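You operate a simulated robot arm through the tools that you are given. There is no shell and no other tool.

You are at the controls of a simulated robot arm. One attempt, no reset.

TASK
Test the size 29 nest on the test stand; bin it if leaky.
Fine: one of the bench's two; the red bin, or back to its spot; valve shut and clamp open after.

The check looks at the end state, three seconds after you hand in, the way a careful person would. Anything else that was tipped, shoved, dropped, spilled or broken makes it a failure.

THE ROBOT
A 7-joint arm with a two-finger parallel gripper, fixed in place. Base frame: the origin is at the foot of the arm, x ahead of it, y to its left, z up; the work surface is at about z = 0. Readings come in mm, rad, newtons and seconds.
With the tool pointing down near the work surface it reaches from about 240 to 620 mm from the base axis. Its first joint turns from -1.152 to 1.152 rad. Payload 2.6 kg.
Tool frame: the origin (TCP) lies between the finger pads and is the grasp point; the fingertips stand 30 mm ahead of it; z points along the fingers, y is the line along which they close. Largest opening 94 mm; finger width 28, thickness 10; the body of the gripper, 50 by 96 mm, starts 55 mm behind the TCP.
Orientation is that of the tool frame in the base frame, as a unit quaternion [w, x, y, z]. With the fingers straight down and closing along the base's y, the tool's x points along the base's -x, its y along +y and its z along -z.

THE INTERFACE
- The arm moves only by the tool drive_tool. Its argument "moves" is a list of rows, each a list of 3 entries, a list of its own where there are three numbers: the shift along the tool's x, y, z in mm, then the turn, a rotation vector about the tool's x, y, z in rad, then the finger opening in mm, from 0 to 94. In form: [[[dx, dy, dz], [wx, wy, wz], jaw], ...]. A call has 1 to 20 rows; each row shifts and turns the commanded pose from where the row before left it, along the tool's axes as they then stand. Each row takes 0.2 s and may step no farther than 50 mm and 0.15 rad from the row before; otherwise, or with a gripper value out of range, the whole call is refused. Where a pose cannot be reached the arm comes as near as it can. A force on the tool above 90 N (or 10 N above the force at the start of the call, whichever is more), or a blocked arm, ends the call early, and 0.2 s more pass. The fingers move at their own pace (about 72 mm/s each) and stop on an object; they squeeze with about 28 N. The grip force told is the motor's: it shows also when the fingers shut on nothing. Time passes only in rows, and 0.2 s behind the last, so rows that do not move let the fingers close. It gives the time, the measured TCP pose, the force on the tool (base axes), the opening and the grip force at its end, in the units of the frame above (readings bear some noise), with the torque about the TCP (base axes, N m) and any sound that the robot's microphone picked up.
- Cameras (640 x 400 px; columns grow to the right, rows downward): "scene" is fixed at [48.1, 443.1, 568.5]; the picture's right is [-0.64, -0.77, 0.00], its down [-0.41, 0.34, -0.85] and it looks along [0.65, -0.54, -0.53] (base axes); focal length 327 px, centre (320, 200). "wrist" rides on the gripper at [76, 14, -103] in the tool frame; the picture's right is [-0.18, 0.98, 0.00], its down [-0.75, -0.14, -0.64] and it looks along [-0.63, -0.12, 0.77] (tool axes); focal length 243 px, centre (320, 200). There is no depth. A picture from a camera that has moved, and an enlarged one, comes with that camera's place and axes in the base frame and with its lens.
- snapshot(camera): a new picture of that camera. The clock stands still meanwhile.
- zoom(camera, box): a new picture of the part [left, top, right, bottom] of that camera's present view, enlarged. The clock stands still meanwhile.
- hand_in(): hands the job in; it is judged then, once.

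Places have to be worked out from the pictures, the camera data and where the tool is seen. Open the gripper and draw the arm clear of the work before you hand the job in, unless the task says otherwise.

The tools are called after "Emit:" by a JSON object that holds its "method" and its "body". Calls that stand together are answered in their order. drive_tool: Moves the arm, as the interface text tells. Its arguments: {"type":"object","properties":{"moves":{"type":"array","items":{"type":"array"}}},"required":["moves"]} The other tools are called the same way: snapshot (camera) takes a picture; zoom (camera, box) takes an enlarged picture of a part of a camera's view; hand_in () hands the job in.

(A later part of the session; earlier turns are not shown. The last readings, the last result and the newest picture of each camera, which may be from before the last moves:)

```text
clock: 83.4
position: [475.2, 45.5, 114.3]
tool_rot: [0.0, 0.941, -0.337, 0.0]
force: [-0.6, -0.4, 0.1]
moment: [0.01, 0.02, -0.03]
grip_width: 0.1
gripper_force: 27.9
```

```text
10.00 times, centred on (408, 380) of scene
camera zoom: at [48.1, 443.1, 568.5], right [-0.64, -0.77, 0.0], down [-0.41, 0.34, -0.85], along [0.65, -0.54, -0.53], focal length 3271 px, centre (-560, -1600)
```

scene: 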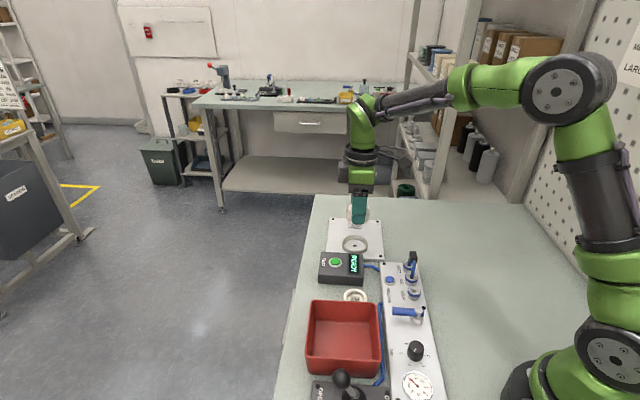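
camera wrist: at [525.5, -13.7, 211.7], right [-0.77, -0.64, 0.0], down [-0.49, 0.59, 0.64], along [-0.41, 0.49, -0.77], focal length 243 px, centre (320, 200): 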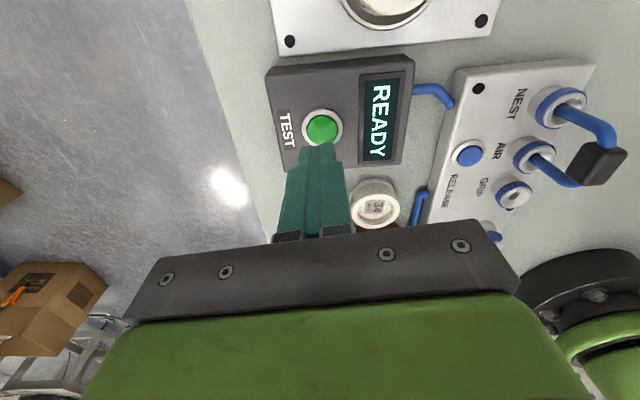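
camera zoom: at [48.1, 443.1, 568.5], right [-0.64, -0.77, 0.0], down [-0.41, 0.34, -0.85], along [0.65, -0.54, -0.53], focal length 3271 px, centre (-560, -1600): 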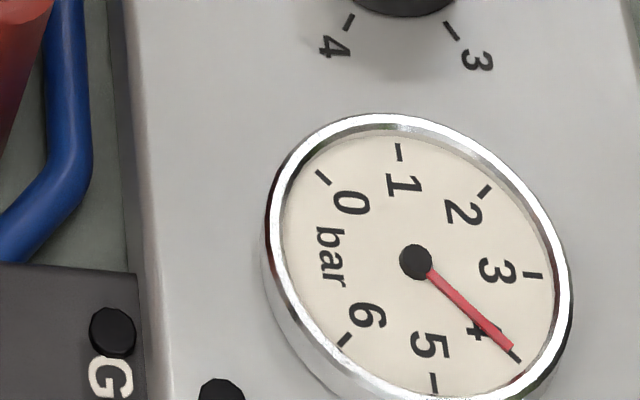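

Result confirmed: GOOD – part 29 is not leaky, so it goes back to its spot. First I shut the valve: return above the lever with the fingers open to 36 mm.

Emit:
{"method": "drive_tool", "body": {"moves": [[[-30.9, 26, -7.3], [0, 0, 0], 20], [[-30.9, 26, -7.3], [0, 0, 0], 36], [[-30.9, 26, -7.3], [0, 0, 0], 36], [[-30.9, 26, -7.3], [0, 0, 0], 36], [[-30.9, 26, -7.3], [0, 0, 0], 36], [[-31.1, 26.1, -7.3], [0, 0, 0], 36], [[0, 0, 0], [0, 0, 0], 36]]}}

Emit:
{"method": "snapshot", "body": {"camera": "wrist"}}

```text
clock: 85.0
position: [233.1, 42.5, 158.0]
tool_rot: [-0.001, 0.942, -0.337, 0.0]
force: [-1.0, -1.5, 0.0]
moment: [-0.02, 0.0, -0.02]
grip_width: 36.1
gripper_force: 0.0
```

```text
taken
camera wrist: at [281.8, -16.5, 259.2], right [-0.77, -0.64, 0.0], down [-0.49, 0.59, 0.64], along [-0.41, 0.49, -0.77], focal length 243 px, centre (320, 200)
```

wrist: 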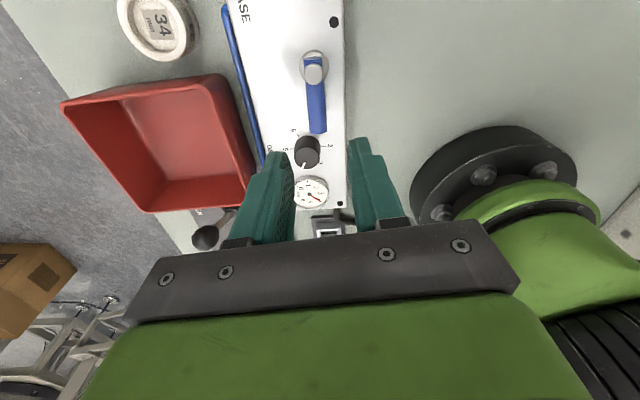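

Lever is between the fingers' paths. I descend onto it as before.

Emit:
{"method": "drive_tool", "body": {"moves": [[[0, 0, 30], [0, 0, 0], 36], [[0, 0, 30], [0, 0, 0], 36], [[0, 0, 25], [0, 0, 0], 36], [[0, 0, 15], [0, 0, 0], 36], [[0, 0, 0], [0, 0, 0], 26]]}}

Emit:
{"method": "snapshot", "body": {"camera": "wrist"}}

```text
clock: 86.2
position: [232.8, 42.3, 56.9]
tool_rot: [0.002, 0.941, -0.337, 0.0]
force: [0.0, 0.6, 0.0]
moment: [0.01, -0.02, -0.02]
grip_width: 25.8
gripper_force: 0.0
```

```text
taken
camera wrist: at [281.8, -17.8, 158.6], right [-0.77, -0.64, 0.0], down [-0.49, 0.59, 0.64], along [-0.41, 0.49, -0.77], focal length 243 px, centre (320, 200)
```

wrist: 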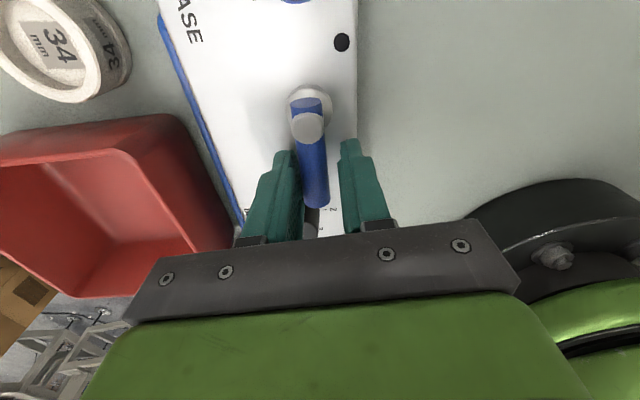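

Lever is between the fingers. I swing it back along the reverse arc.

Emit:
{"method": "drive_tool", "body": {"moves": [[[0.1, -2.5, 0], [0, 0, 0.05], 26], [[0.1, -2.5, 0], [0, 0, 0.05], 26], [[0.3, -4.4, 0], [0, 0, 0.142], 26], [[0.3, -4.4, 0], [0, 0, 0.142], 26], [[0.3, -4.4, 0], [0, 0, 0.142], 26], [[0.3, -4.4, 0], [0, 0, 0.142], 26], [[0.3, -4.4, 0], [0, 0, 0.142], 26], [[0.3, -4.4, 0], [0, 0, 0.142], 26], [[0, 0, 0], [0, 0, 0], 26]]}}

Emit:
{"method": "snapshot", "body": {"camera": "wrist"}}

Emit:
{"method": "zoom", "body": {"camera": "scene", "box": [376, 360, 440, 400]}}

```text
clock: 88.2
position: [260.2, 56.6, 56.5]
tool_rot: [-0.001, -0.681, 0.732, 0.0]
force: [-0.7, -0.6, -0.3]
moment: [-0.02, -0.03, -0.04]
grip_width: 26.2
gripper_force: 0.4
```

```text
taken
camera wrist: at [239.6, -19.5, 158.8], right [-0.97, 0.25, 0.0], down [0.19, 0.74, 0.64], along [0.16, 0.62, -0.77], focal length 243 px, centre (320, 200)
```

wrist: 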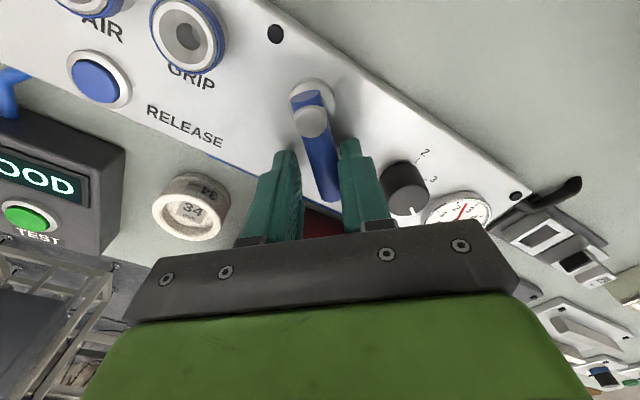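

```text
10.00 times, centred on (408, 380) of scene
camera zoom: at [48.1, 443.1, 568.5], right [-0.64, -0.77, 0.0], down [-0.41, 0.34, -0.85], along [0.65, -0.54, -0.53], focal length 3271 px, centre (-560, -1600)
```

zoom: 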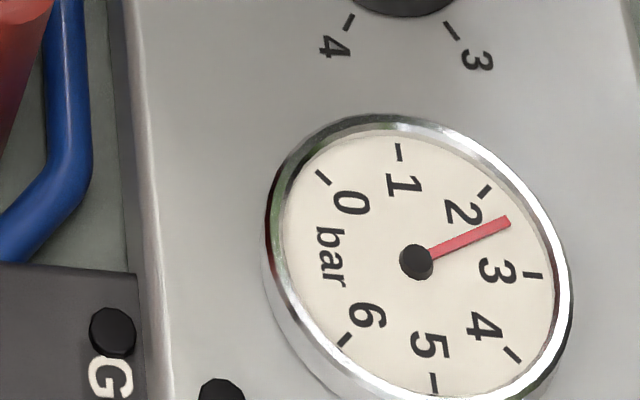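

Pressure is falling (≈2.4 bar) as the lever turns. I continue to the shut position.

Emit:
{"method": "drive_tool", "body": {"moves": [[[0.3, -4.4, 0], [0, 0, 0.142], 26], [[0.3, -4.4, 0], [0, 0, 0.142], 26], [[0.3, -4.4, 0], [0, 0, 0.142], 26], [[0.3, -4.4, 0], [0, 0, 0.142], 26], [[0.3, -4.4, 0], [0, 0, 0.142], 26], [[0.1, -2.5, 0], [0, 0, 0.05], 26], [[0, -2.5, 0], [0, 0, 0], 26], [[0, 0, 0], [0, 0, 0], 26]]}}

Emit:
{"method": "snapshot", "body": {"camera": "wrist"}}

Emit:
{"method": "zoom", "body": {"camera": "scene", "box": [376, 360, 440, 400]}}

```text
clock: 90.0
position: [282.4, 43.9, 57.1]
tool_rot: [-0.001, -0.362, 0.932, 0.0]
force: [-0.4, 1.4, -0.1]
moment: [0.03, 0.01, 0.02]
grip_width: 27.0
gripper_force: 0.8
```

```text
taken
camera wrist: at [216.4, 2.1, 159.0], right [-0.53, 0.85, 0.0], down [0.65, 0.4, 0.64], along [0.54, 0.34, -0.77], focal length 243 px, centre (320, 200)
```

wrist: 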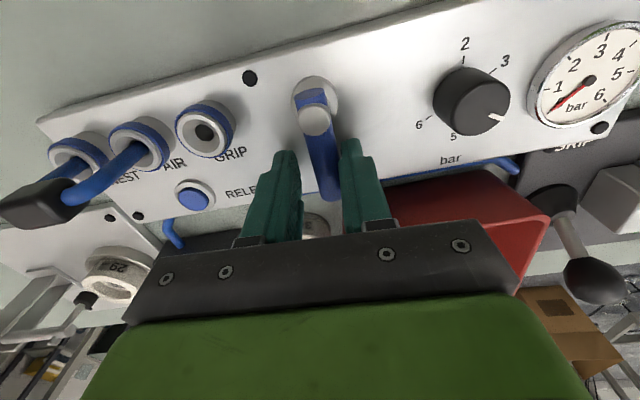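

```text
10.00 times, centred on (408, 380) of scene
camera zoom: at [48.1, 443.1, 568.5], right [-0.64, -0.77, 0.0], down [-0.41, 0.34, -0.85], along [0.65, -0.54, -0.53], focal length 3271 px, centre (-560, -1600)
```

zoom: 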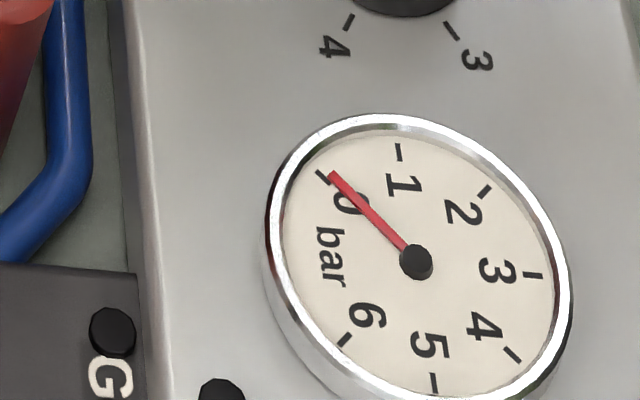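

Gauge is almost 0. I push the last couple of mm to seat the lever against its stop.

Emit:
{"method": "drive_tool", "body": {"moves": [[[0, -1.5, 0], [0, 0, 0.03], 26], [[0, -1.5, 0], [0, 0, 0], 26], [[0, -1, 0], [0, 0, 0], 26], [[0, 0, 0], [0, 0, 0], 26]]}}

Emit:
{"method": "zoom", "body": {"camera": "wrist", "box": [240, 60, 400, 160]}}

Emit:
{"method": "zoom", "body": {"camera": "scene", "box": [376, 360, 440, 400]}}

```text
clock: 91.0
position: [285.0, 39.4, 56.7]
tool_rot: [-0.001, -0.349, 0.937, 0.0]
force: [-8.2, 9.6, 2.8]
moment: [0.14, 0.25, 0.2]
grip_width: 33.8
gripper_force: 6.8
```

```text
4.00 times, centred on (320, 110) of wrist
camera zoom: at [217.5, 1.1, 158.6], right [-0.5, 0.86, 0.0], down [0.66, 0.39, 0.64], along [0.55, 0.32, -0.77], focal length 970 px, centre (320, 560)
```

zoom: 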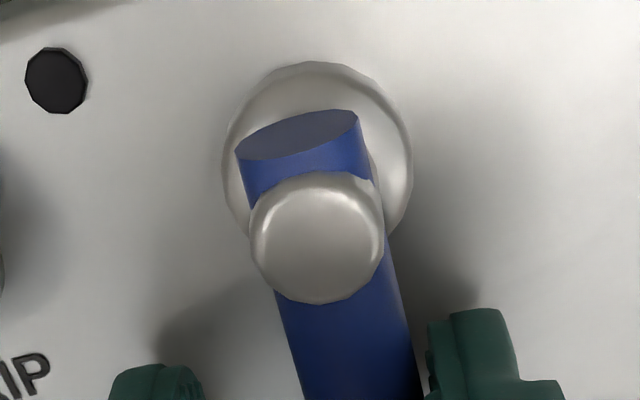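

```text
10.00 times, centred on (408, 380) of scene
camera zoom: at [48.1, 443.1, 568.5], right [-0.64, -0.77, 0.0], down [-0.41, 0.34, -0.85], along [0.65, -0.54, -0.53], focal length 3271 px, centre (-560, -1600)
```

zoom: 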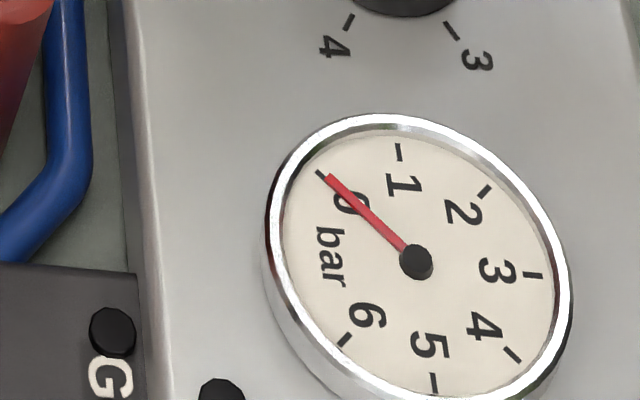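

Valve lever is at its stop, gauge at 0. I back the finger off the lever, lift out, and move toward the stand.

Emit:
{"method": "drive_tool", "body": {"moves": [[[0, 4, 0], [0, 0, 0], 36], [[0, 1, 0], [0, 0, 0], 40], [[0, 0, -25], [0, 0, 0], 40], [[0, 0, -40], [0, 0, 0], 40], [[0, 0, -40], [0, 0, 0], 40], [[0, 0, -38], [0, 0, 0], 40], [[-21.5, -40.9, -6], [0, 0, 0], 20], [[-21.5, -40.9, -6], [0, 0, 0], 0], [[-21.5, -40.9, -6], [0, 0, 0], 0], [[-21.5, -40.9, -6], [0, 0, 0], 0], [[-21.5, -40.9, -6], [0, 0, 0], 0], [[0, 0, 0], [0, 0, 0], 0]]}}

Emit:
{"method": "zoom", "body": {"camera": "scene", "box": [360, 280, 456, 340]}}

Emit:
{"method": "zoom", "body": {"camera": "scene", "box": [376, 360, 440, 400]}}

```text
clock: 93.6
position: [496.9, -42.1, 230.0]
tool_rot: [-0.001, -0.348, 0.937, -0.001]
force: [-0.1, 0.4, 0.0]
moment: [0.0, 0.02, 0.0]
grip_width: 0.1
gripper_force: 27.9
```

```text
6.67 times, centred on (408, 310) of scene
camera zoom: at [48.1, 443.1, 568.5], right [-0.64, -0.77, 0.0], down [-0.41, 0.34, -0.85], along [0.65, -0.54, -0.53], focal length 2181 px, centre (-267, -533)
```

zoom: 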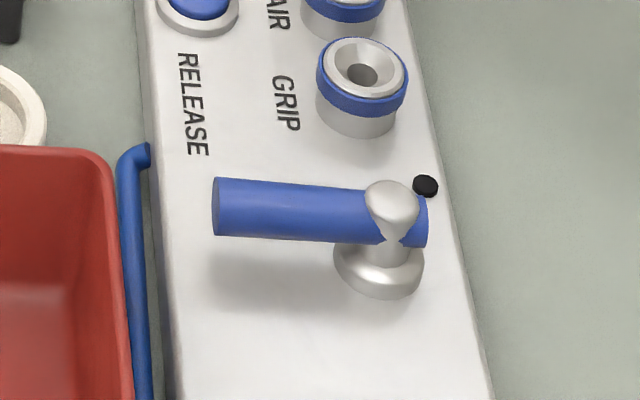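

```text
10.00 times, centred on (408, 380) of scene
camera zoom: at [48.1, 443.1, 568.5], right [-0.64, -0.77, 0.0], down [-0.41, 0.34, -0.85], along [0.65, -0.54, -0.53], focal length 3271 px, centre (-560, -1600)
```

zoom: 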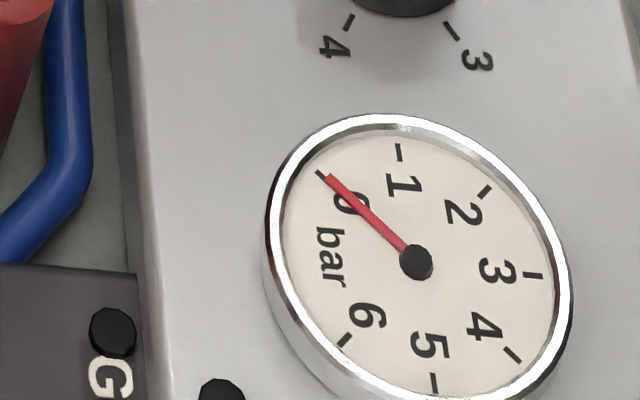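

Valve shut exactly as at the start, gauge 0. Now yaw to -45° and tilt 27° outward so that the closed fingertips can push the clamp handle back open from the cup side.

Emit:
{"method": "drive_tool", "body": {"moves": [[[0, 0, 0], [0, 0, 0.1365], 0], [[0, 0, 0], [0, 0, 0.1365], 0], [[0, 0, 0], [0, 0, 0.1365], 0], [[0, 0, 0], [0, 0, 0.1365], 0], [[0, 0, 0], [0, 0, 0.1365], 0], [[0, 0, 0], [0, 0, 0.1365], 0], [[0, 0, 0], [0, 0, 0.1365], 0], [[0, 0, 0], [0, 0, 0.1365], 0], [[0, 0, 0], [0, 0, 0.1365], 0], [[0, 0, 0], [0, 0, 0.1365], 0], [[0, 0, 0], [0, 0, 0.1365], 0], [[0, 0, 0], [0, -0.118, 0], 0], [[0, 0, 0], [0, -0.118, 0], 0], [[0, 0, 0], [0, -0.118, 0], 0], [[0, 0, 0], [0, -0.118, 0], 0], [[-11.3, 0, 42.2], [0, 0, 0], 0], [[-11.3, 0, 42.2], [0, 0, 0], 0], [[0, 0, 0], [0, 0, 0], 0]]}}

Emit:
{"method": "snapshot", "body": {"camera": "wrist"}}

Emit:
{"method": "zoom", "body": {"camera": "scene", "box": [306, 160, 418, 230]}}

```text
clock: 97.4
position: [537.7, -83.7, 163.9]
tool_rot: [0.217, 0.374, 0.897, -0.09]
force: [0.8, -1.1, 0.7]
moment: [0.0, -0.02, 0.03]
grip_width: 0.0
gripper_force: 27.7
```

```text
taken
camera wrist: at [466.9, 8.2, 219.9], right [0.81, 0.58, 0.08], down [0.17, -0.37, 0.91], along [0.56, -0.73, -0.4], focal length 243 px, centre (320, 200)
```

wrist: 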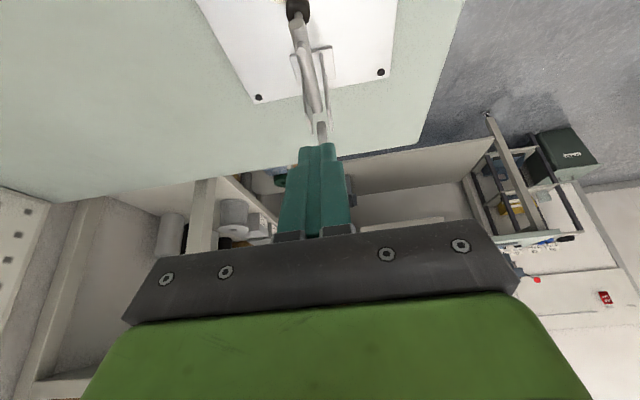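

```text
5.71 times, centred on (362, 195) of scene
camera zoom: at [48.1, 443.1, 568.5], right [-0.64, -0.77, 0.0], down [-0.41, 0.34, -0.85], along [0.65, -0.54, -0.53], focal length 1869 px, centre (80, 229)
```

zoom: 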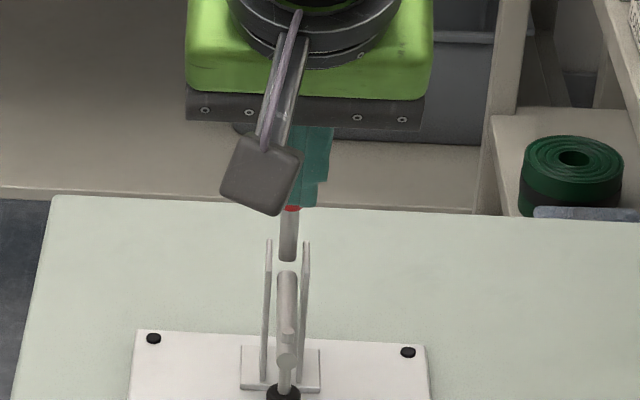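

Positioned on the cup side of the upright handle. I approach and push the handle outward in small steps.

Emit:
{"method": "drive_tool", "body": {"moves": [[[-5.4, 0, 9.2], [0, 0, 0], 0], [[-5.4, 0, 9.2], [0, 0, 0], 0], [[-4, 0, 1.9], [0, 0, 0], 0], [[-4, 0, 1.9], [0, 0, 0], 0], [[-4, 0, 1.9], [0, 0, 0], 0], [[-4.1, 0, 1.9], [0, 0, 0], 0], [[0, 0, 0], [0, 0, 0], 0]]}}

Emit:
{"method": "snapshot", "body": {"camera": "wrist"}}

Emit:
{"method": "zoom", "body": {"camera": "scene", "box": [306, 160, 418, 230]}}

```text
clock: 99.0
position: [562.9, -109.3, 153.0]
tool_rot: [0.217, 0.374, 0.897, -0.091]
force: [-0.2, 0.3, 0.8]
moment: [0.01, 0.03, -0.03]
grip_width: 0.0
gripper_force: 27.8
```

```text
taken
camera wrist: at [492.6, -17.4, 209.9], right [0.81, 0.57, 0.08], down [0.17, -0.37, 0.91], along [0.56, -0.73, -0.4], focal length 243 px, centre (320, 200)
```

wrist: 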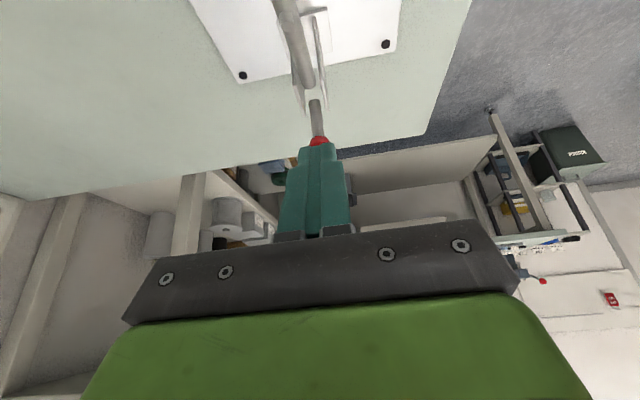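

```text
5.71 times, centred on (362, 195) of scene
camera zoom: at [48.1, 443.1, 568.5], right [-0.64, -0.77, 0.0], down [-0.41, 0.34, -0.85], along [0.65, -0.54, -0.53], focal length 1869 px, centre (80, 229)
```

zoom: 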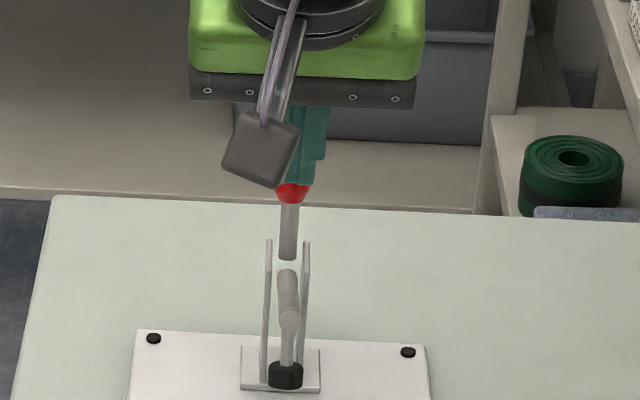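

The clamp is opening – the foot has lifted off. I continue pushing the handle outward and down.

Emit:
{"method": "drive_tool", "body": {"moves": [[[-4.1, 0, 3.4], [0, 0, 0], 0], [[-4.1, 0, 3.4], [0, 0, 0], 0], [[-4, 0, 3.4], [0, 0, 0], 0], [[-3, 0, 4.3], [0, 0, 0], 0], [[-3, 0, 4.3], [0, 0, 0], 0], [[-3.1, 0, 4.4], [0, 0, 0], 0], [[0, 0, 0], [0, 0, 0], 0]]}}

Emit:
{"method": "snapshot", "body": {"camera": "wrist"}}

Emit:
{"method": "zoom", "body": {"camera": "scene", "box": [306, 160, 418, 230]}}

```text
clock: 100.6
position: [584.7, -129.9, 143.0]
tool_rot: [0.216, 0.374, 0.897, -0.09]
force: [0.3, 0.4, -0.4]
moment: [-0.01, -0.02, 0.02]
grip_width: 0.2
gripper_force: 27.6
```

```text
taken
camera wrist: at [513.2, -38.2, 199.2], right [0.81, 0.57, 0.08], down [0.17, -0.37, 0.91], along [0.56, -0.73, -0.4], focal length 243 px, centre (320, 200)
```

wrist: 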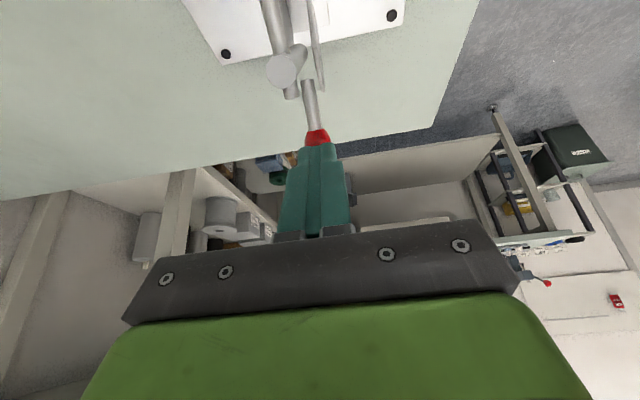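

```text
5.71 times, centred on (362, 195) of scene
camera zoom: at [48.1, 443.1, 568.5], right [-0.64, -0.77, 0.0], down [-0.41, 0.34, -0.85], along [0.65, -0.54, -0.53], focal length 1869 px, centre (80, 229)
```

zoom: 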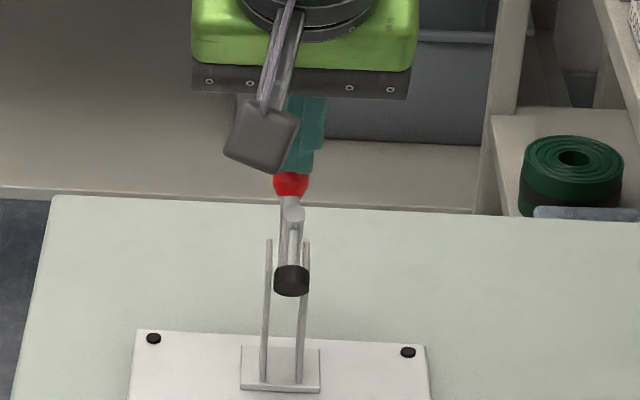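

Foot is most of the way up. I finish pushing the handle down to its open stop.

Emit:
{"method": "drive_tool", "body": {"moves": [[[-2.1, 0, 4.9], [0, 0, 0], 0], [[-2, 0, 4.9], [0, 0, 0], 0], [[-1, 0, 4.2], [0, 0, 0], 0], [[-1, 0, 4.2], [0, 0, 0], 0], [[0, 0, 0], [0, 0, 0], 0]]}}

Emit:
{"method": "snapshot", "body": {"camera": "wrist"}}

Emit:
{"method": "zoom", "body": {"camera": "scene", "box": [306, 160, 418, 230]}}

```text
clock: 101.8
position: [594.7, -139.6, 130.3]
tool_rot: [0.216, 0.374, 0.897, -0.09]
force: [-0.4, 0.8, 1.0]
moment: [0.03, 0.0, 0.0]
grip_width: 0.3
gripper_force: 28.0
```

```text
taken
camera wrist: at [523.3, -47.5, 185.8], right [0.81, 0.58, 0.08], down [0.17, -0.37, 0.91], along [0.56, -0.73, -0.4], focal length 243 px, centre (320, 200)
```

wrist: 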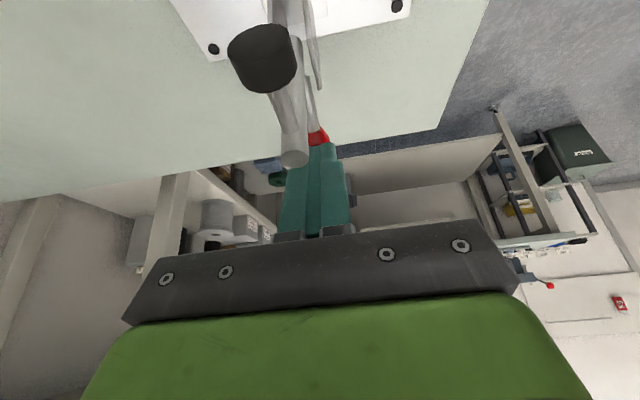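

```text
5.71 times, centred on (362, 195) of scene
camera zoom: at [48.1, 443.1, 568.5], right [-0.64, -0.77, 0.0], down [-0.41, 0.34, -0.85], along [0.65, -0.54, -0.53], focal length 1869 px, centre (80, 229)
```

zoom: 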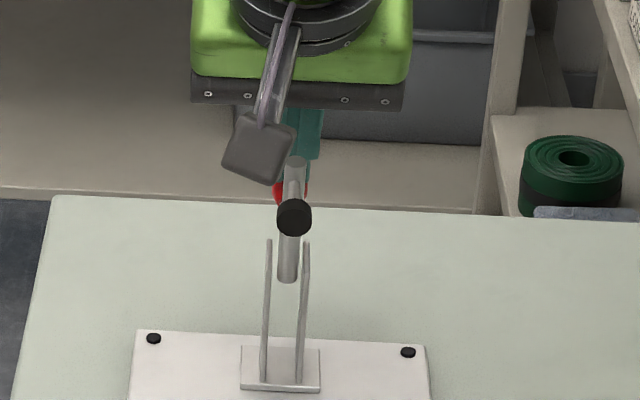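

The foot is back at its original raised position – clamp open. I raise up, come back over the stand, and level the tool.

Emit:
{"method": "drive_tool", "body": {"moves": [[[-13.6, 0, -26.7], [0, 0, 0], 0], [[-13.6, 0, -26.7], [0, 0, 0], 0], [[-13.6, 0, -26.7], [0, 0, 0], 0], [[29.7, 0, -15.1], [0, 0, 0], 0], [[29.7, 0, -15.1], [0, 0, 0], 0], [[29.7, 0, -15.1], [0, 0, 0], 20], [[20, 0, -10], [0, 0, 0], 40], [[0, 0, 0], [0, 0.118, 0], 64], [[0, 0, 0], [0, 0.118, 0], 64], [[0, 0, 0], [0, 0.118, 0], 64], [[0, 0, 0], [0, 0.118, 0], 64], [[0, 0, 0], [0, 0, 0], 64]]}}

Emit:
{"method": "snapshot", "body": {"camera": "wrist"}}

Emit:
{"method": "zoom", "body": {"camera": "scene", "box": [314, 165, 410, 225]}}

Emit:
{"method": "zoom", "body": {"camera": "scene", "box": [310, 220, 406, 280]}}

```text
clock: 104.4
position: [508.0, -52.7, 218.1]
tool_rot: [-0.001, 0.386, 0.923, 0.0]
force: [0.6, 0.3, 0.2]
moment: [0.01, 0.0, 0.01]
grip_width: 64.0
gripper_force: 0.0
```

```text
taken
camera wrist: at [463.9, 12.2, 321.0], right [0.83, 0.56, 0.0], down [0.43, -0.64, 0.64], along [0.36, -0.53, -0.77], focal length 243 px, centre (320, 200)
```

wrist: 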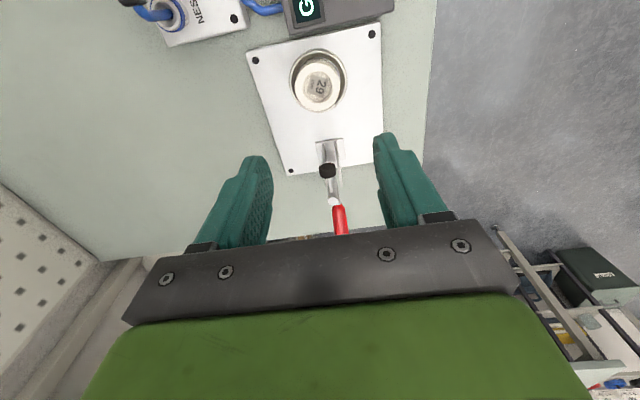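

```text
6.67 times, centred on (362, 195) of scene
camera zoom: at [48.1, 443.1, 568.5], right [-0.64, -0.77, 0.0], down [-0.41, 0.34, -0.85], along [0.65, -0.54, -0.53], focal length 2181 px, centre (40, 233)
```

zoom: 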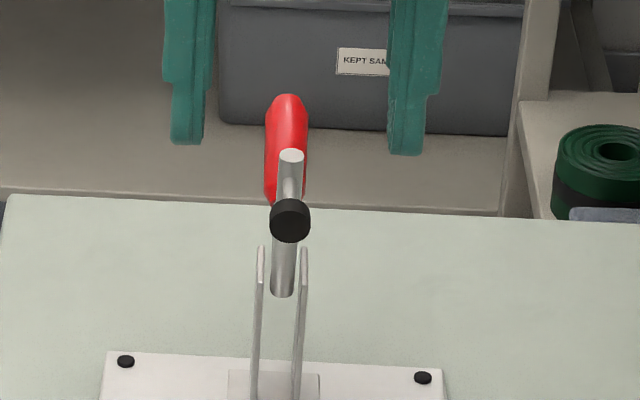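

```text
6.67 times, centred on (358, 250) of scene
camera zoom: at [48.1, 443.1, 568.5], right [-0.64, -0.77, 0.0], down [-0.41, 0.34, -0.85], along [0.65, -0.54, -0.53], focal length 2181 px, centre (67, -133)
```

zoom: 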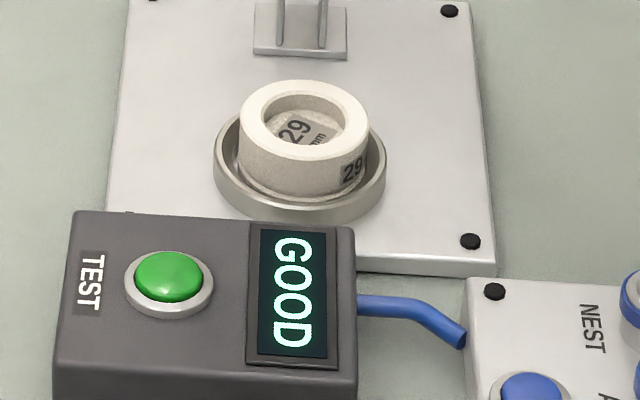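

Clamp fully open (same as at start), part seated, display GOOD. I rotate back to yaw 110° to reach in past the clamp and take the part out.

Emit:
{"method": "drive_tool", "body": {"moves": [[[0, 0, 0], [0, 0, -0.1427], 64], [[0, 0, 0], [0, 0, -0.1427], 64], [[0, 0, 0], [0, 0, -0.1427], 64], [[0, 0, 0], [0, 0, -0.1427], 64], [[0, 0, 0], [0, 0, -0.1427], 64], [[0, 0, 0], [0, 0, -0.1427], 64], [[0, 0, 0], [0, 0, -0.1427], 64], [[0, 0, 0], [0, 0, -0.1427], 64], [[0, 0, 0], [0, 0, -0.1427], 64], [[0, 0, 0], [0, 0, -0.1427], 64], [[0, 0, 0], [0, 0, -0.1427], 64], [[0, 0, 0], [0, 0, -0.1427], 64], [[0, 0, 0], [0, 0, -0.1427], 64], [[0, 0, 0], [0, 0, -0.1427], 64], [[0, 0, 0], [0, 0, -0.1427], 64], [[0, 0, 0], [0, 0, -0.1427], 64], [[0, 0, 0], [0, 0, -0.1427], 64], [[0, 0, 0], [0, 0, -0.1427], 64], [[0, 0, 0], [0, 0, -0.1427], 64], [[0, 0, 0], [0, 0, 0], 64]]}}

Emit:
{"method": "snapshot", "body": {"camera": "wrist"}}

Emit:
{"method": "zoom", "body": {"camera": "wrist", "box": [256, 50, 384, 130]}}

```text
clock: 108.6
position: [507.4, -51.6, 219.2]
tool_rot: [0.001, 0.821, -0.571, -0.001]
force: [0.0, 0.1, 0.2]
moment: [0.0, 0.01, -0.03]
grip_width: 64.0
gripper_force: 0.0
```

```text
taken
camera wrist: at [520.1, -128.4, 320.9], right [-0.99, -0.17, 0.0], down [-0.13, 0.76, 0.64], along [-0.11, 0.63, -0.77], focal length 243 px, centre (320, 200)
```

wrist: 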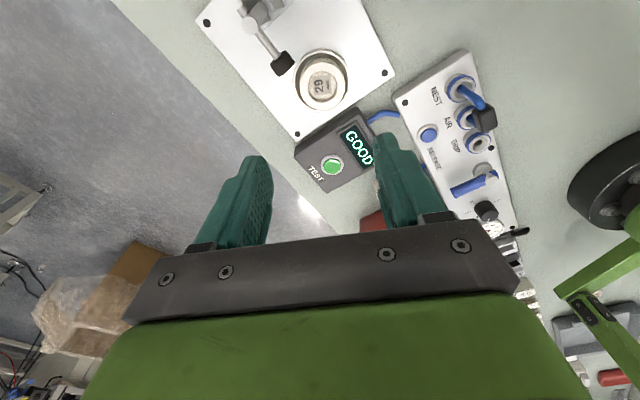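

```text
5.00 times, centred on (320, 90) of wrist
camera zoom: at [520.1, -128.4, 320.9], right [-0.99, -0.17, 0.0], down [-0.13, 0.76, 0.64], along [-0.11, 0.63, -0.77], focal length 1213 px, centre (320, 750)
```

zoom: 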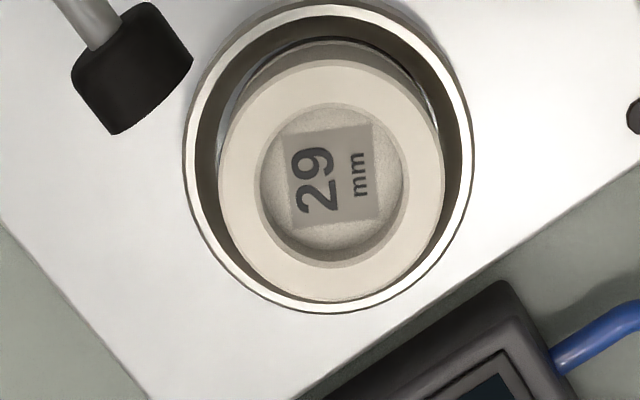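

Part is 2.8 mm off the tool axis in y; I correct and descend to just above, then re-check before going down past the clamp foot.

Emit:
{"method": "drive_tool", "body": {"moves": [[[0.5, 2.8, 30], [0, 0, 0], 64], [[0, 0, 35], [0, 0, 0], 64], [[0, 0, 35], [0, 0, 0], 64], [[0, 0, 25], [0, 0, 0], 64], [[0, 0, 0], [0, 0, 0], 64]]}}

Emit:
{"method": "snapshot", "body": {"camera": "wrist"}}

Emit:
{"method": "zoom", "body": {"camera": "wrist", "box": [256, 80, 384, 160]}}

```text
clock: 109.8
position: [505.9, -53.0, 93.5]
tool_rot: [0.0, 0.819, -0.573, 0.0]
force: [0.0, 0.7, -0.3]
moment: [0.02, 0.0, -0.01]
grip_width: 64.1
gripper_force: 0.0
```

```text
taken
camera wrist: at [517.3, -129.3, 195.4], right [-0.99, -0.17, 0.0], down [-0.13, 0.76, 0.64], along [-0.11, 0.63, -0.77], focal length 243 px, centre (320, 200)
```

wrist: 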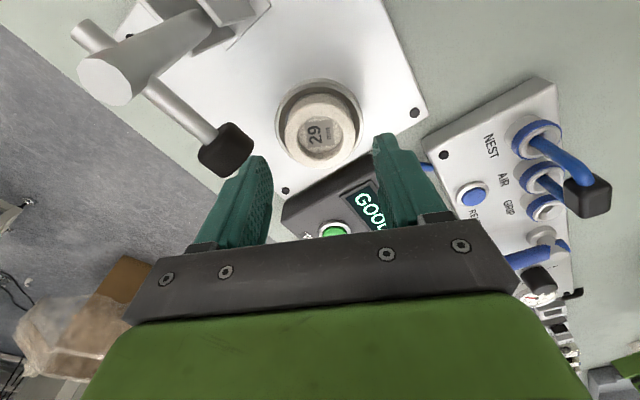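

```text
5.00 times, centred on (320, 120) of wrist
camera zoom: at [517.3, -129.3, 195.4], right [-0.99, -0.17, 0.0], down [-0.13, 0.76, 0.64], along [-0.11, 0.63, -0.77], focal length 1213 px, centre (320, 600)
```

zoom: 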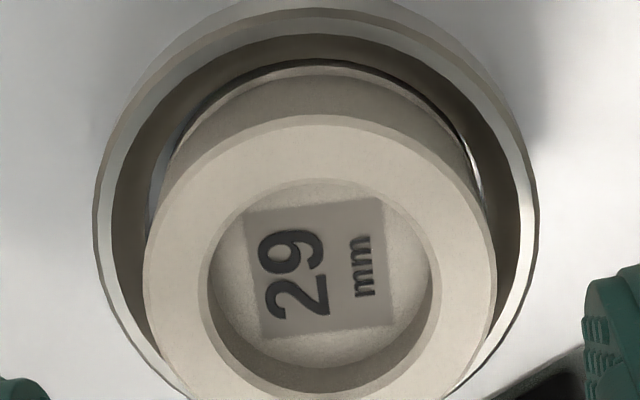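

Part is centred on the tool axis. I descend slowly to grip height just above the ring.

Emit:
{"method": "drive_tool", "body": {"moves": [[[0, 0, 12], [0, 0, 0], 64], [[0, 0, 12], [0, 0, 0], 64], [[0, 0, 9], [0, 0, 0], 64], [[0, 0, 6], [0, 0, 0], 64], [[0, 0, 2.5], [0, 0, 0], 64], [[0, 0, 1.5], [0, 0, 0], 64], [[0, 0, 0], [0, 0, 0], 64]]}}

Emit:
{"method": "zoom", "body": {"camera": "wrist", "box": [240, 90, 400, 190]}}

Emit:
{"method": "zoom", "body": {"camera": "scene", "box": [322, 215, 386, 255]}}

```text
clock: 111.4
position: [504.9, -53.2, 51.1]
tool_rot: [0.001, 0.82, -0.573, 0.0]
force: [0.1, 1.0, -0.8]
moment: [-0.02, 0.0, -0.02]
grip_width: 64.0
gripper_force: 0.2
```

```text
4.00 times, centred on (320, 140) of wrist
camera zoom: at [517.6, -129.8, 152.9], right [-0.99, -0.17, 0.0], down [-0.13, 0.76, 0.64], along [-0.11, 0.63, -0.77], focal length 970 px, centre (320, 440)
```

zoom: 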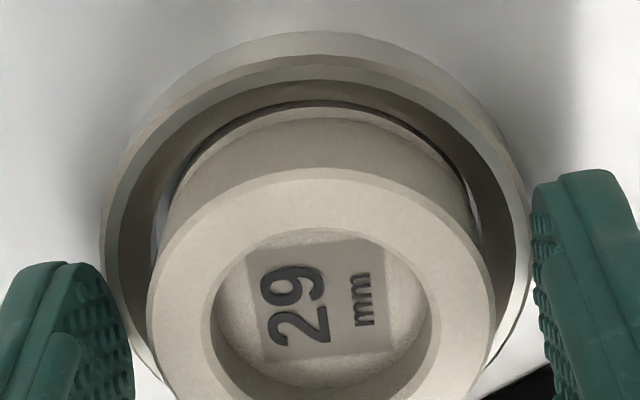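

```text
10.00 times, centred on (354, 235) of scene
camera zoom: at [48.1, 443.1, 568.5], right [-0.64, -0.77, 0.0], down [-0.41, 0.34, -0.85], along [0.65, -0.54, -0.53], focal length 3271 px, centre (-20, -150)
```

zoom: 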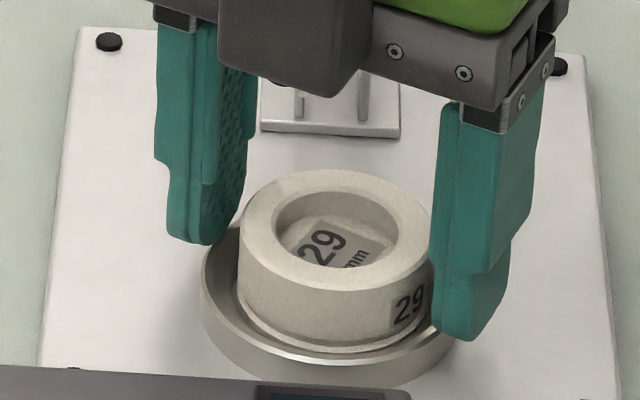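

Same picture as when I released it; ~17 mm of overlap. I lower a hair more, close, and lift slowly.

Emit:
{"method": "drive_tool", "body": {"moves": [[[0, 0, 0.6], [0, 0, 0], 64], [[0, 0, 0], [0, 0, 0], 52], [[0, 0, 0], [0, 0, 0], 30], [[0, 0, 0], [0, 0, 0], 30], [[0, 0, 0], [0, 0, 0], 30], [[0, 0, -1], [0, 0, 0], 30], [[0, 0, -1], [0, 0, 0], 30], [[0, 0, -1], [0, 0, 0], 30], [[0, 0, -1], [0, 0, 0], 30], [[0, 0, 0], [0, 0, 0], 30]]}}

Emit:
{"method": "zoom", "body": {"camera": "wrist", "box": [240, 90, 400, 190]}}

Emit:
{"method": "zoom", "body": {"camera": "scene", "box": [322, 215, 386, 255]}}

```text
clock: 113.6
position: [505.0, -54.4, 55.2]
tool_rot: [0.0, 0.82, -0.572, 0.0]
force: [-0.1, 0.2, -0.7]
moment: [0.03, -0.01, 0.03]
grip_width: 49.1
gripper_force: 27.6
```

```text
4.00 times, centred on (320, 140) of wrist
camera zoom: at [517.5, -130.0, 156.8], right [-0.99, -0.17, 0.0], down [-0.13, 0.76, 0.64], along [-0.11, 0.63, -0.77], focal length 970 px, centre (320, 440)
```

zoom: 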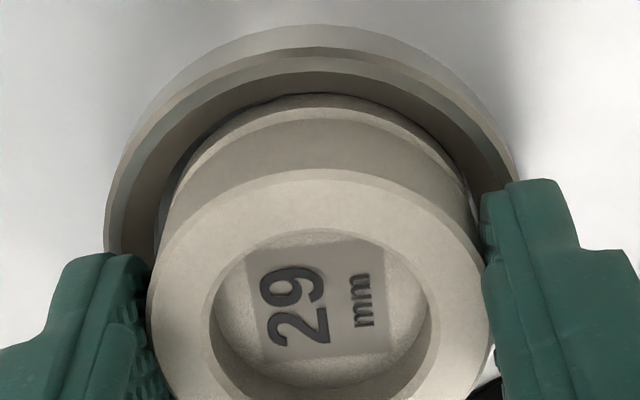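

```text
10.00 times, centred on (354, 235) of scene
camera zoom: at [48.1, 443.1, 568.5], right [-0.64, -0.77, 0.0], down [-0.41, 0.34, -0.85], along [0.65, -0.54, -0.53], focal length 3271 px, centre (-20, -150)
```

zoom: 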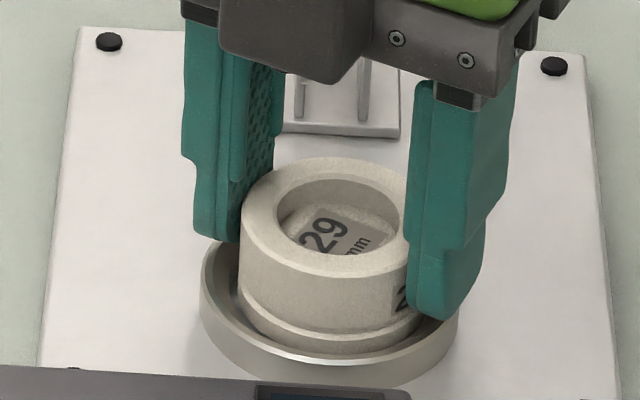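

Part is lifting with the gripper. I continue raising it smoothly out of the cup.

Emit:
{"method": "drive_tool", "body": {"moves": [[[0, 0, -1.5], [0, 0, 0], 30], [[0, 0, -2.5], [0, 0, 0], 30], [[0, 0, -4], [0, 0, 0], 30], [[0, 0, -6], [0, 0, 0], 30], [[0, 0, -8], [0, 0, 0], 30], [[0, 0, -10], [0, 0, 0], 30], [[0, 0, -11], [0, 0, 0], 30], [[0, 0, -11], [0, 0, 0], 30], [[0, 0, -9], [0, 0, 0], 30], [[0, 0, -6], [0, 0, 0], 30], [[0, 0, -4], [0, 0, 0], 30], [[0, 0, -2], [0, 0, 0], 30], [[0, 0, 0], [0, 0, 0], 30]]}}

Emit:
{"method": "snapshot", "body": {"camera": "wrist"}}

Emit:
{"method": "zoom", "body": {"camera": "wrist", "box": [240, 110, 400, 210]}}

```text
clock: 116.4
position: [506.2, -53.6, 130.3]
tool_rot: [0.0, 0.82, -0.572, -0.001]
force: [0.0, -0.7, -0.8]
moment: [0.0, 0.0, 0.01]
grip_width: 49.1
gripper_force: 27.8
```

```text
taken
camera wrist: at [517.7, -129.7, 231.6], right [-0.99, -0.17, 0.0], down [-0.13, 0.76, 0.64], along [-0.11, 0.63, -0.77], focal length 243 px, centre (320, 200)
```

wrist: 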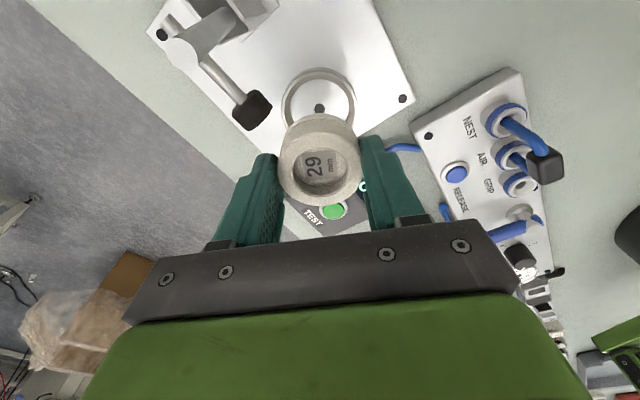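

```text
4.00 times, centred on (320, 160) of wrist
camera zoom: at [517.7, -129.7, 231.6], right [-0.99, -0.17, 0.0], down [-0.13, 0.76, 0.64], along [-0.11, 0.63, -0.77], focal length 970 px, centre (320, 360)
```

zoom: 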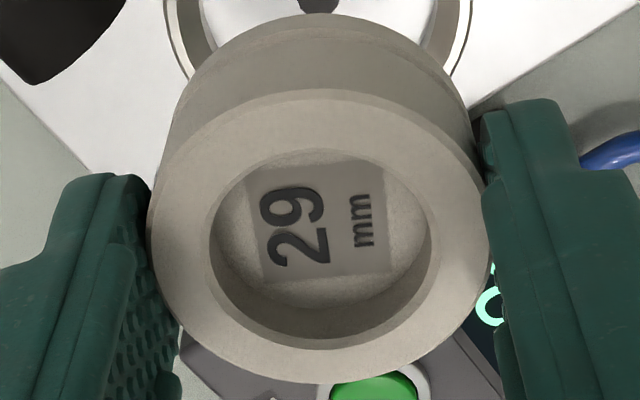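

Part held, centred in the grip. I carry it smoothly back toward its original spot near (443.5, 127.8).

Emit:
{"method": "drive_tool", "body": {"moves": [[[-8, -0.2, 0], [0, 0, 0], 30], [[-16, -0.3, 0], [0, 0, 0], 30], [[-24, -0.5, 0], [0, 0, 0], 30], [[-30, -0.6, 0], [0, 0, 0], 30], [[-34, -0.7, 0], [0, 0, 0], 30], [[-32, -0.7, 0], [0, 0, 0], 30], [[-24, -0.5, 0], [0, 0, 0], 30], [[-15, -0.3, 0], [0, 0, 0], 30], [[-8.7, -0.2, 0], [0, 0, 0], 30], [[0, 0, 0], [0, 0, 0], 30]]}}

Emit:
{"method": "drive_tool", "body": {"moves": [[[0, 0, 0], [0, 0, 0.1], 30], [[0, 0, 0], [0, 0, 0.14], 30], [[0, 0, 0], [0, 0, 0.148], 30], [[0, 0, 0], [0, 0, 0.148], 30], [[0, 0, 0], [0, 0, 0.148], 30], [[0, 0, 0], [0, 0, 0.148], 30], [[0, 0, 0], [0, 0, 0.148], 30], [[0, 0, 0], [0, 0, 0.148], 30], [[0, 0, 0], [0, 0, 0.148], 30], [[0, 0, 0], [0, 0, 0.148], 30], [[0, 0, 0], [0, 0, 0.148], 30], [[0, 0, 0], [0, 0, 0.148], 30], [[0, 0, 0], [0, 0, 0.148], 30], [[0, 0, 0], [0, 0, 0.148], 30], [[0, 0, 0], [0, 0, 0.148], 30], [[0, 0, 0], [0, 0, 0.148], 30], [[0, 0, 0], [0, 0, 0.148], 30], [[0, 0, 0], [0, 0, 0.148], 30], [[0, 0, 0], [0, 0, 0.106], 30], [[0, 0, 0], [0, 0, 0], 30]]}}

Emit:
{"method": "snapshot", "body": {"camera": "wrist"}}

Emit:
{"method": "snapshot", "body": {"camera": "scene"}}

```text
clock: 118.6
position: [442.8, 127.3, 129.8]
tool_rot: [0.0, 0.82, -0.572, -0.001]
force: [0.0, -0.6, 0.2]
moment: [-0.02, -0.02, -0.02]
grip_width: 48.6
gripper_force: 27.8
```

```text
clock: 122.8
position: [443.0, 127.7, 129.7]
tool_rot: [0.0, 0.387, 0.922, -0.001]
force: [0.4, 0.7, 0.1]
moment: [-0.01, 0.03, 0.0]
grip_width: 49.1
gripper_force: 28.5
```

```text
taken
camera wrist: at [399.3, 192.1, 231.2], right [0.83, 0.56, 0.0], down [0.43, -0.64, 0.64], along [0.36, -0.53, -0.77], focal length 243 px, centre (320, 200)
```

wrist: 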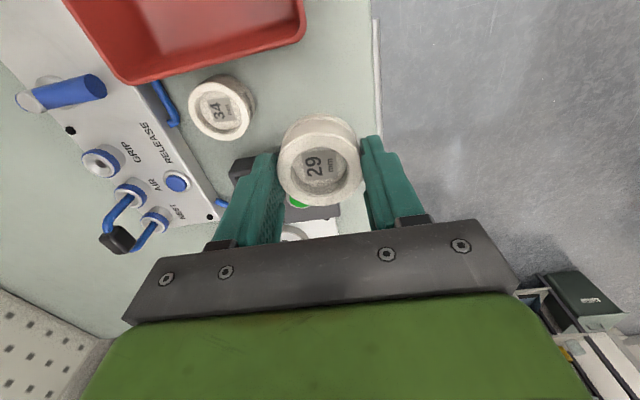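

```text
taken
```

scene: 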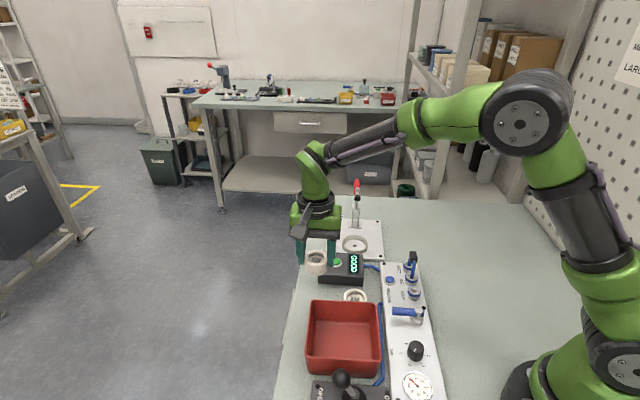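

Part is above its spot (TCP 443, 128). I lower it gently to about 1 mm above the table.

Emit:
{"method": "drive_tool", "body": {"moves": [[[0, 0, 6], [0, 0, 0], 30], [[0, 0, 10], [0, 0, 0], 30], [[0, 0, 13], [0, 0, 0], 30], [[0, 0, 14], [0, 0, 0], 30], [[0, 0, 13], [0, 0, 0], 30], [[0, 0, 11], [0, 0, 0], 30], [[0, 0, 9], [0, 0, 0], 30], [[0, 0, 6], [0, 0, 0], 30], [[0, 0, 3.5], [0, 0, 0], 30], [[0, 0, 1.5], [0, 0, 0], 30], [[0, 0, 0], [0, 0, 0], 30]]}}

Emit:
{"method": "zoom", "body": {"camera": "wrist", "box": [240, 110, 400, 210]}}

Emit:
{"method": "zoom", "body": {"camera": "scene", "box": [280, 250, 376, 310]}}

```text
clock: 125.2
position: [442.8, 127.8, 41.7]
tool_rot: [0.0, 0.386, 0.922, -0.001]
force: [-0.5, 0.7, -0.6]
moment: [0.02, 0.04, -0.05]
grip_width: 49.0
gripper_force: 27.7
```

```text
4.00 times, centred on (320, 160) of wrist
camera zoom: at [399.3, 192.1, 144.1], right [0.83, 0.56, 0.0], down [0.43, -0.63, 0.64], along [0.36, -0.53, -0.77], focal length 970 px, centre (320, 360)
```

zoom: 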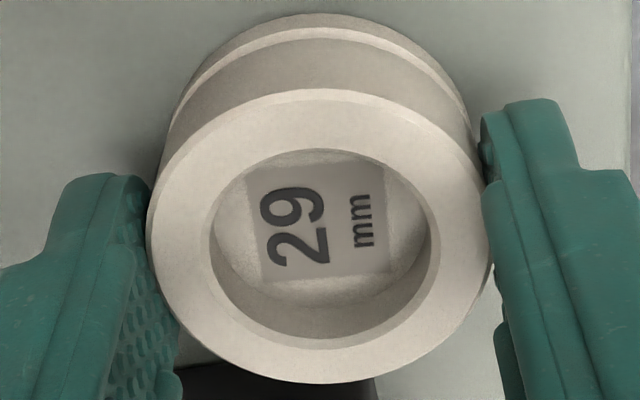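

```text
6.67 times, centred on (328, 280) of scene
camera zoom: at [48.1, 443.1, 568.5], right [-0.64, -0.77, 0.0], down [-0.41, 0.34, -0.85], along [0.65, -0.54, -0.53], focal length 2181 px, centre (267, -333)
```

zoom: 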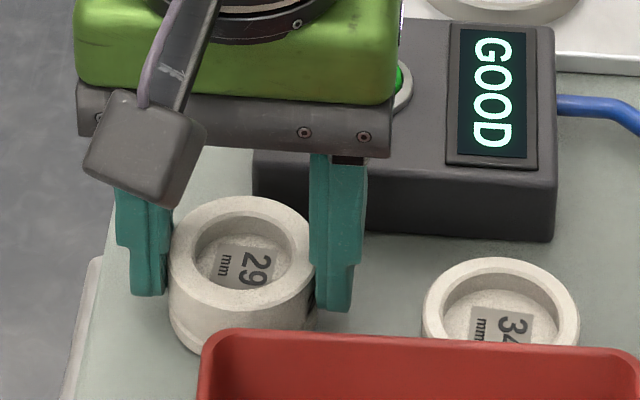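

Scene position matches the original (316,288 px). I lower the last ~0.8 mm and open the fingers.

Emit:
{"method": "drive_tool", "body": {"moves": [[[0, 0, 0.8], [0, 0, 0], 30], [[0, 0, 0], [0, 0, 0], 30], [[0, 0, 0], [0, 0, 0], 52], [[0, 0, 0], [0, 0, 0], 58], [[0, 0, 0], [0, 0, 0], 64], [[0, 0, 0], [0, 0, 0], 64]]}}

Emit:
{"method": "zoom", "body": {"camera": "wrist", "box": [240, 110, 400, 210]}}

Emit:
{"method": "zoom", "body": {"camera": "scene", "box": [280, 250, 376, 310]}}

```text
clock: 126.6
position: [443.2, 127.9, 42.6]
tool_rot: [0.0, 0.386, 0.923, -0.001]
force: [0.7, 0.0, 0.3]
moment: [-0.02, 0.03, -0.02]
grip_width: 63.9
gripper_force: 0.0
```

```text
4.00 times, centred on (320, 160) of wrist
camera zoom: at [399.2, 192.1, 143.5], right [0.83, 0.56, 0.0], down [0.43, -0.63, 0.64], along [0.36, -0.53, -0.77], focal length 970 px, centre (320, 360)
```

zoom: 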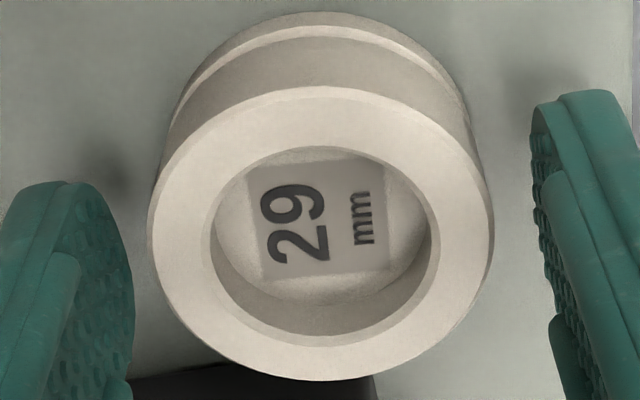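

```text
6.67 times, centred on (328, 280) of scene
camera zoom: at [48.1, 443.1, 568.5], right [-0.64, -0.77, 0.0], down [-0.41, 0.34, -0.85], along [0.65, -0.54, -0.53], focal length 2181 px, centre (267, -333)
```

zoom: 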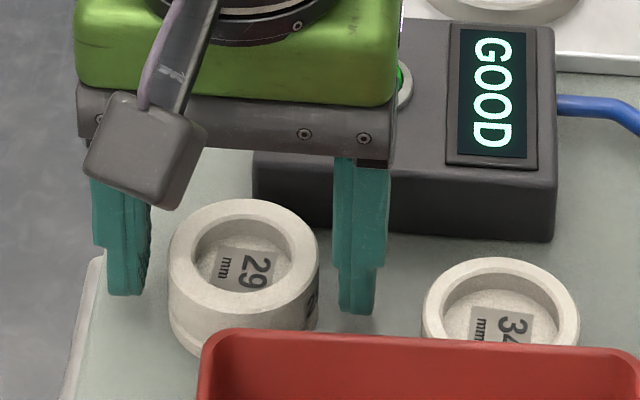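

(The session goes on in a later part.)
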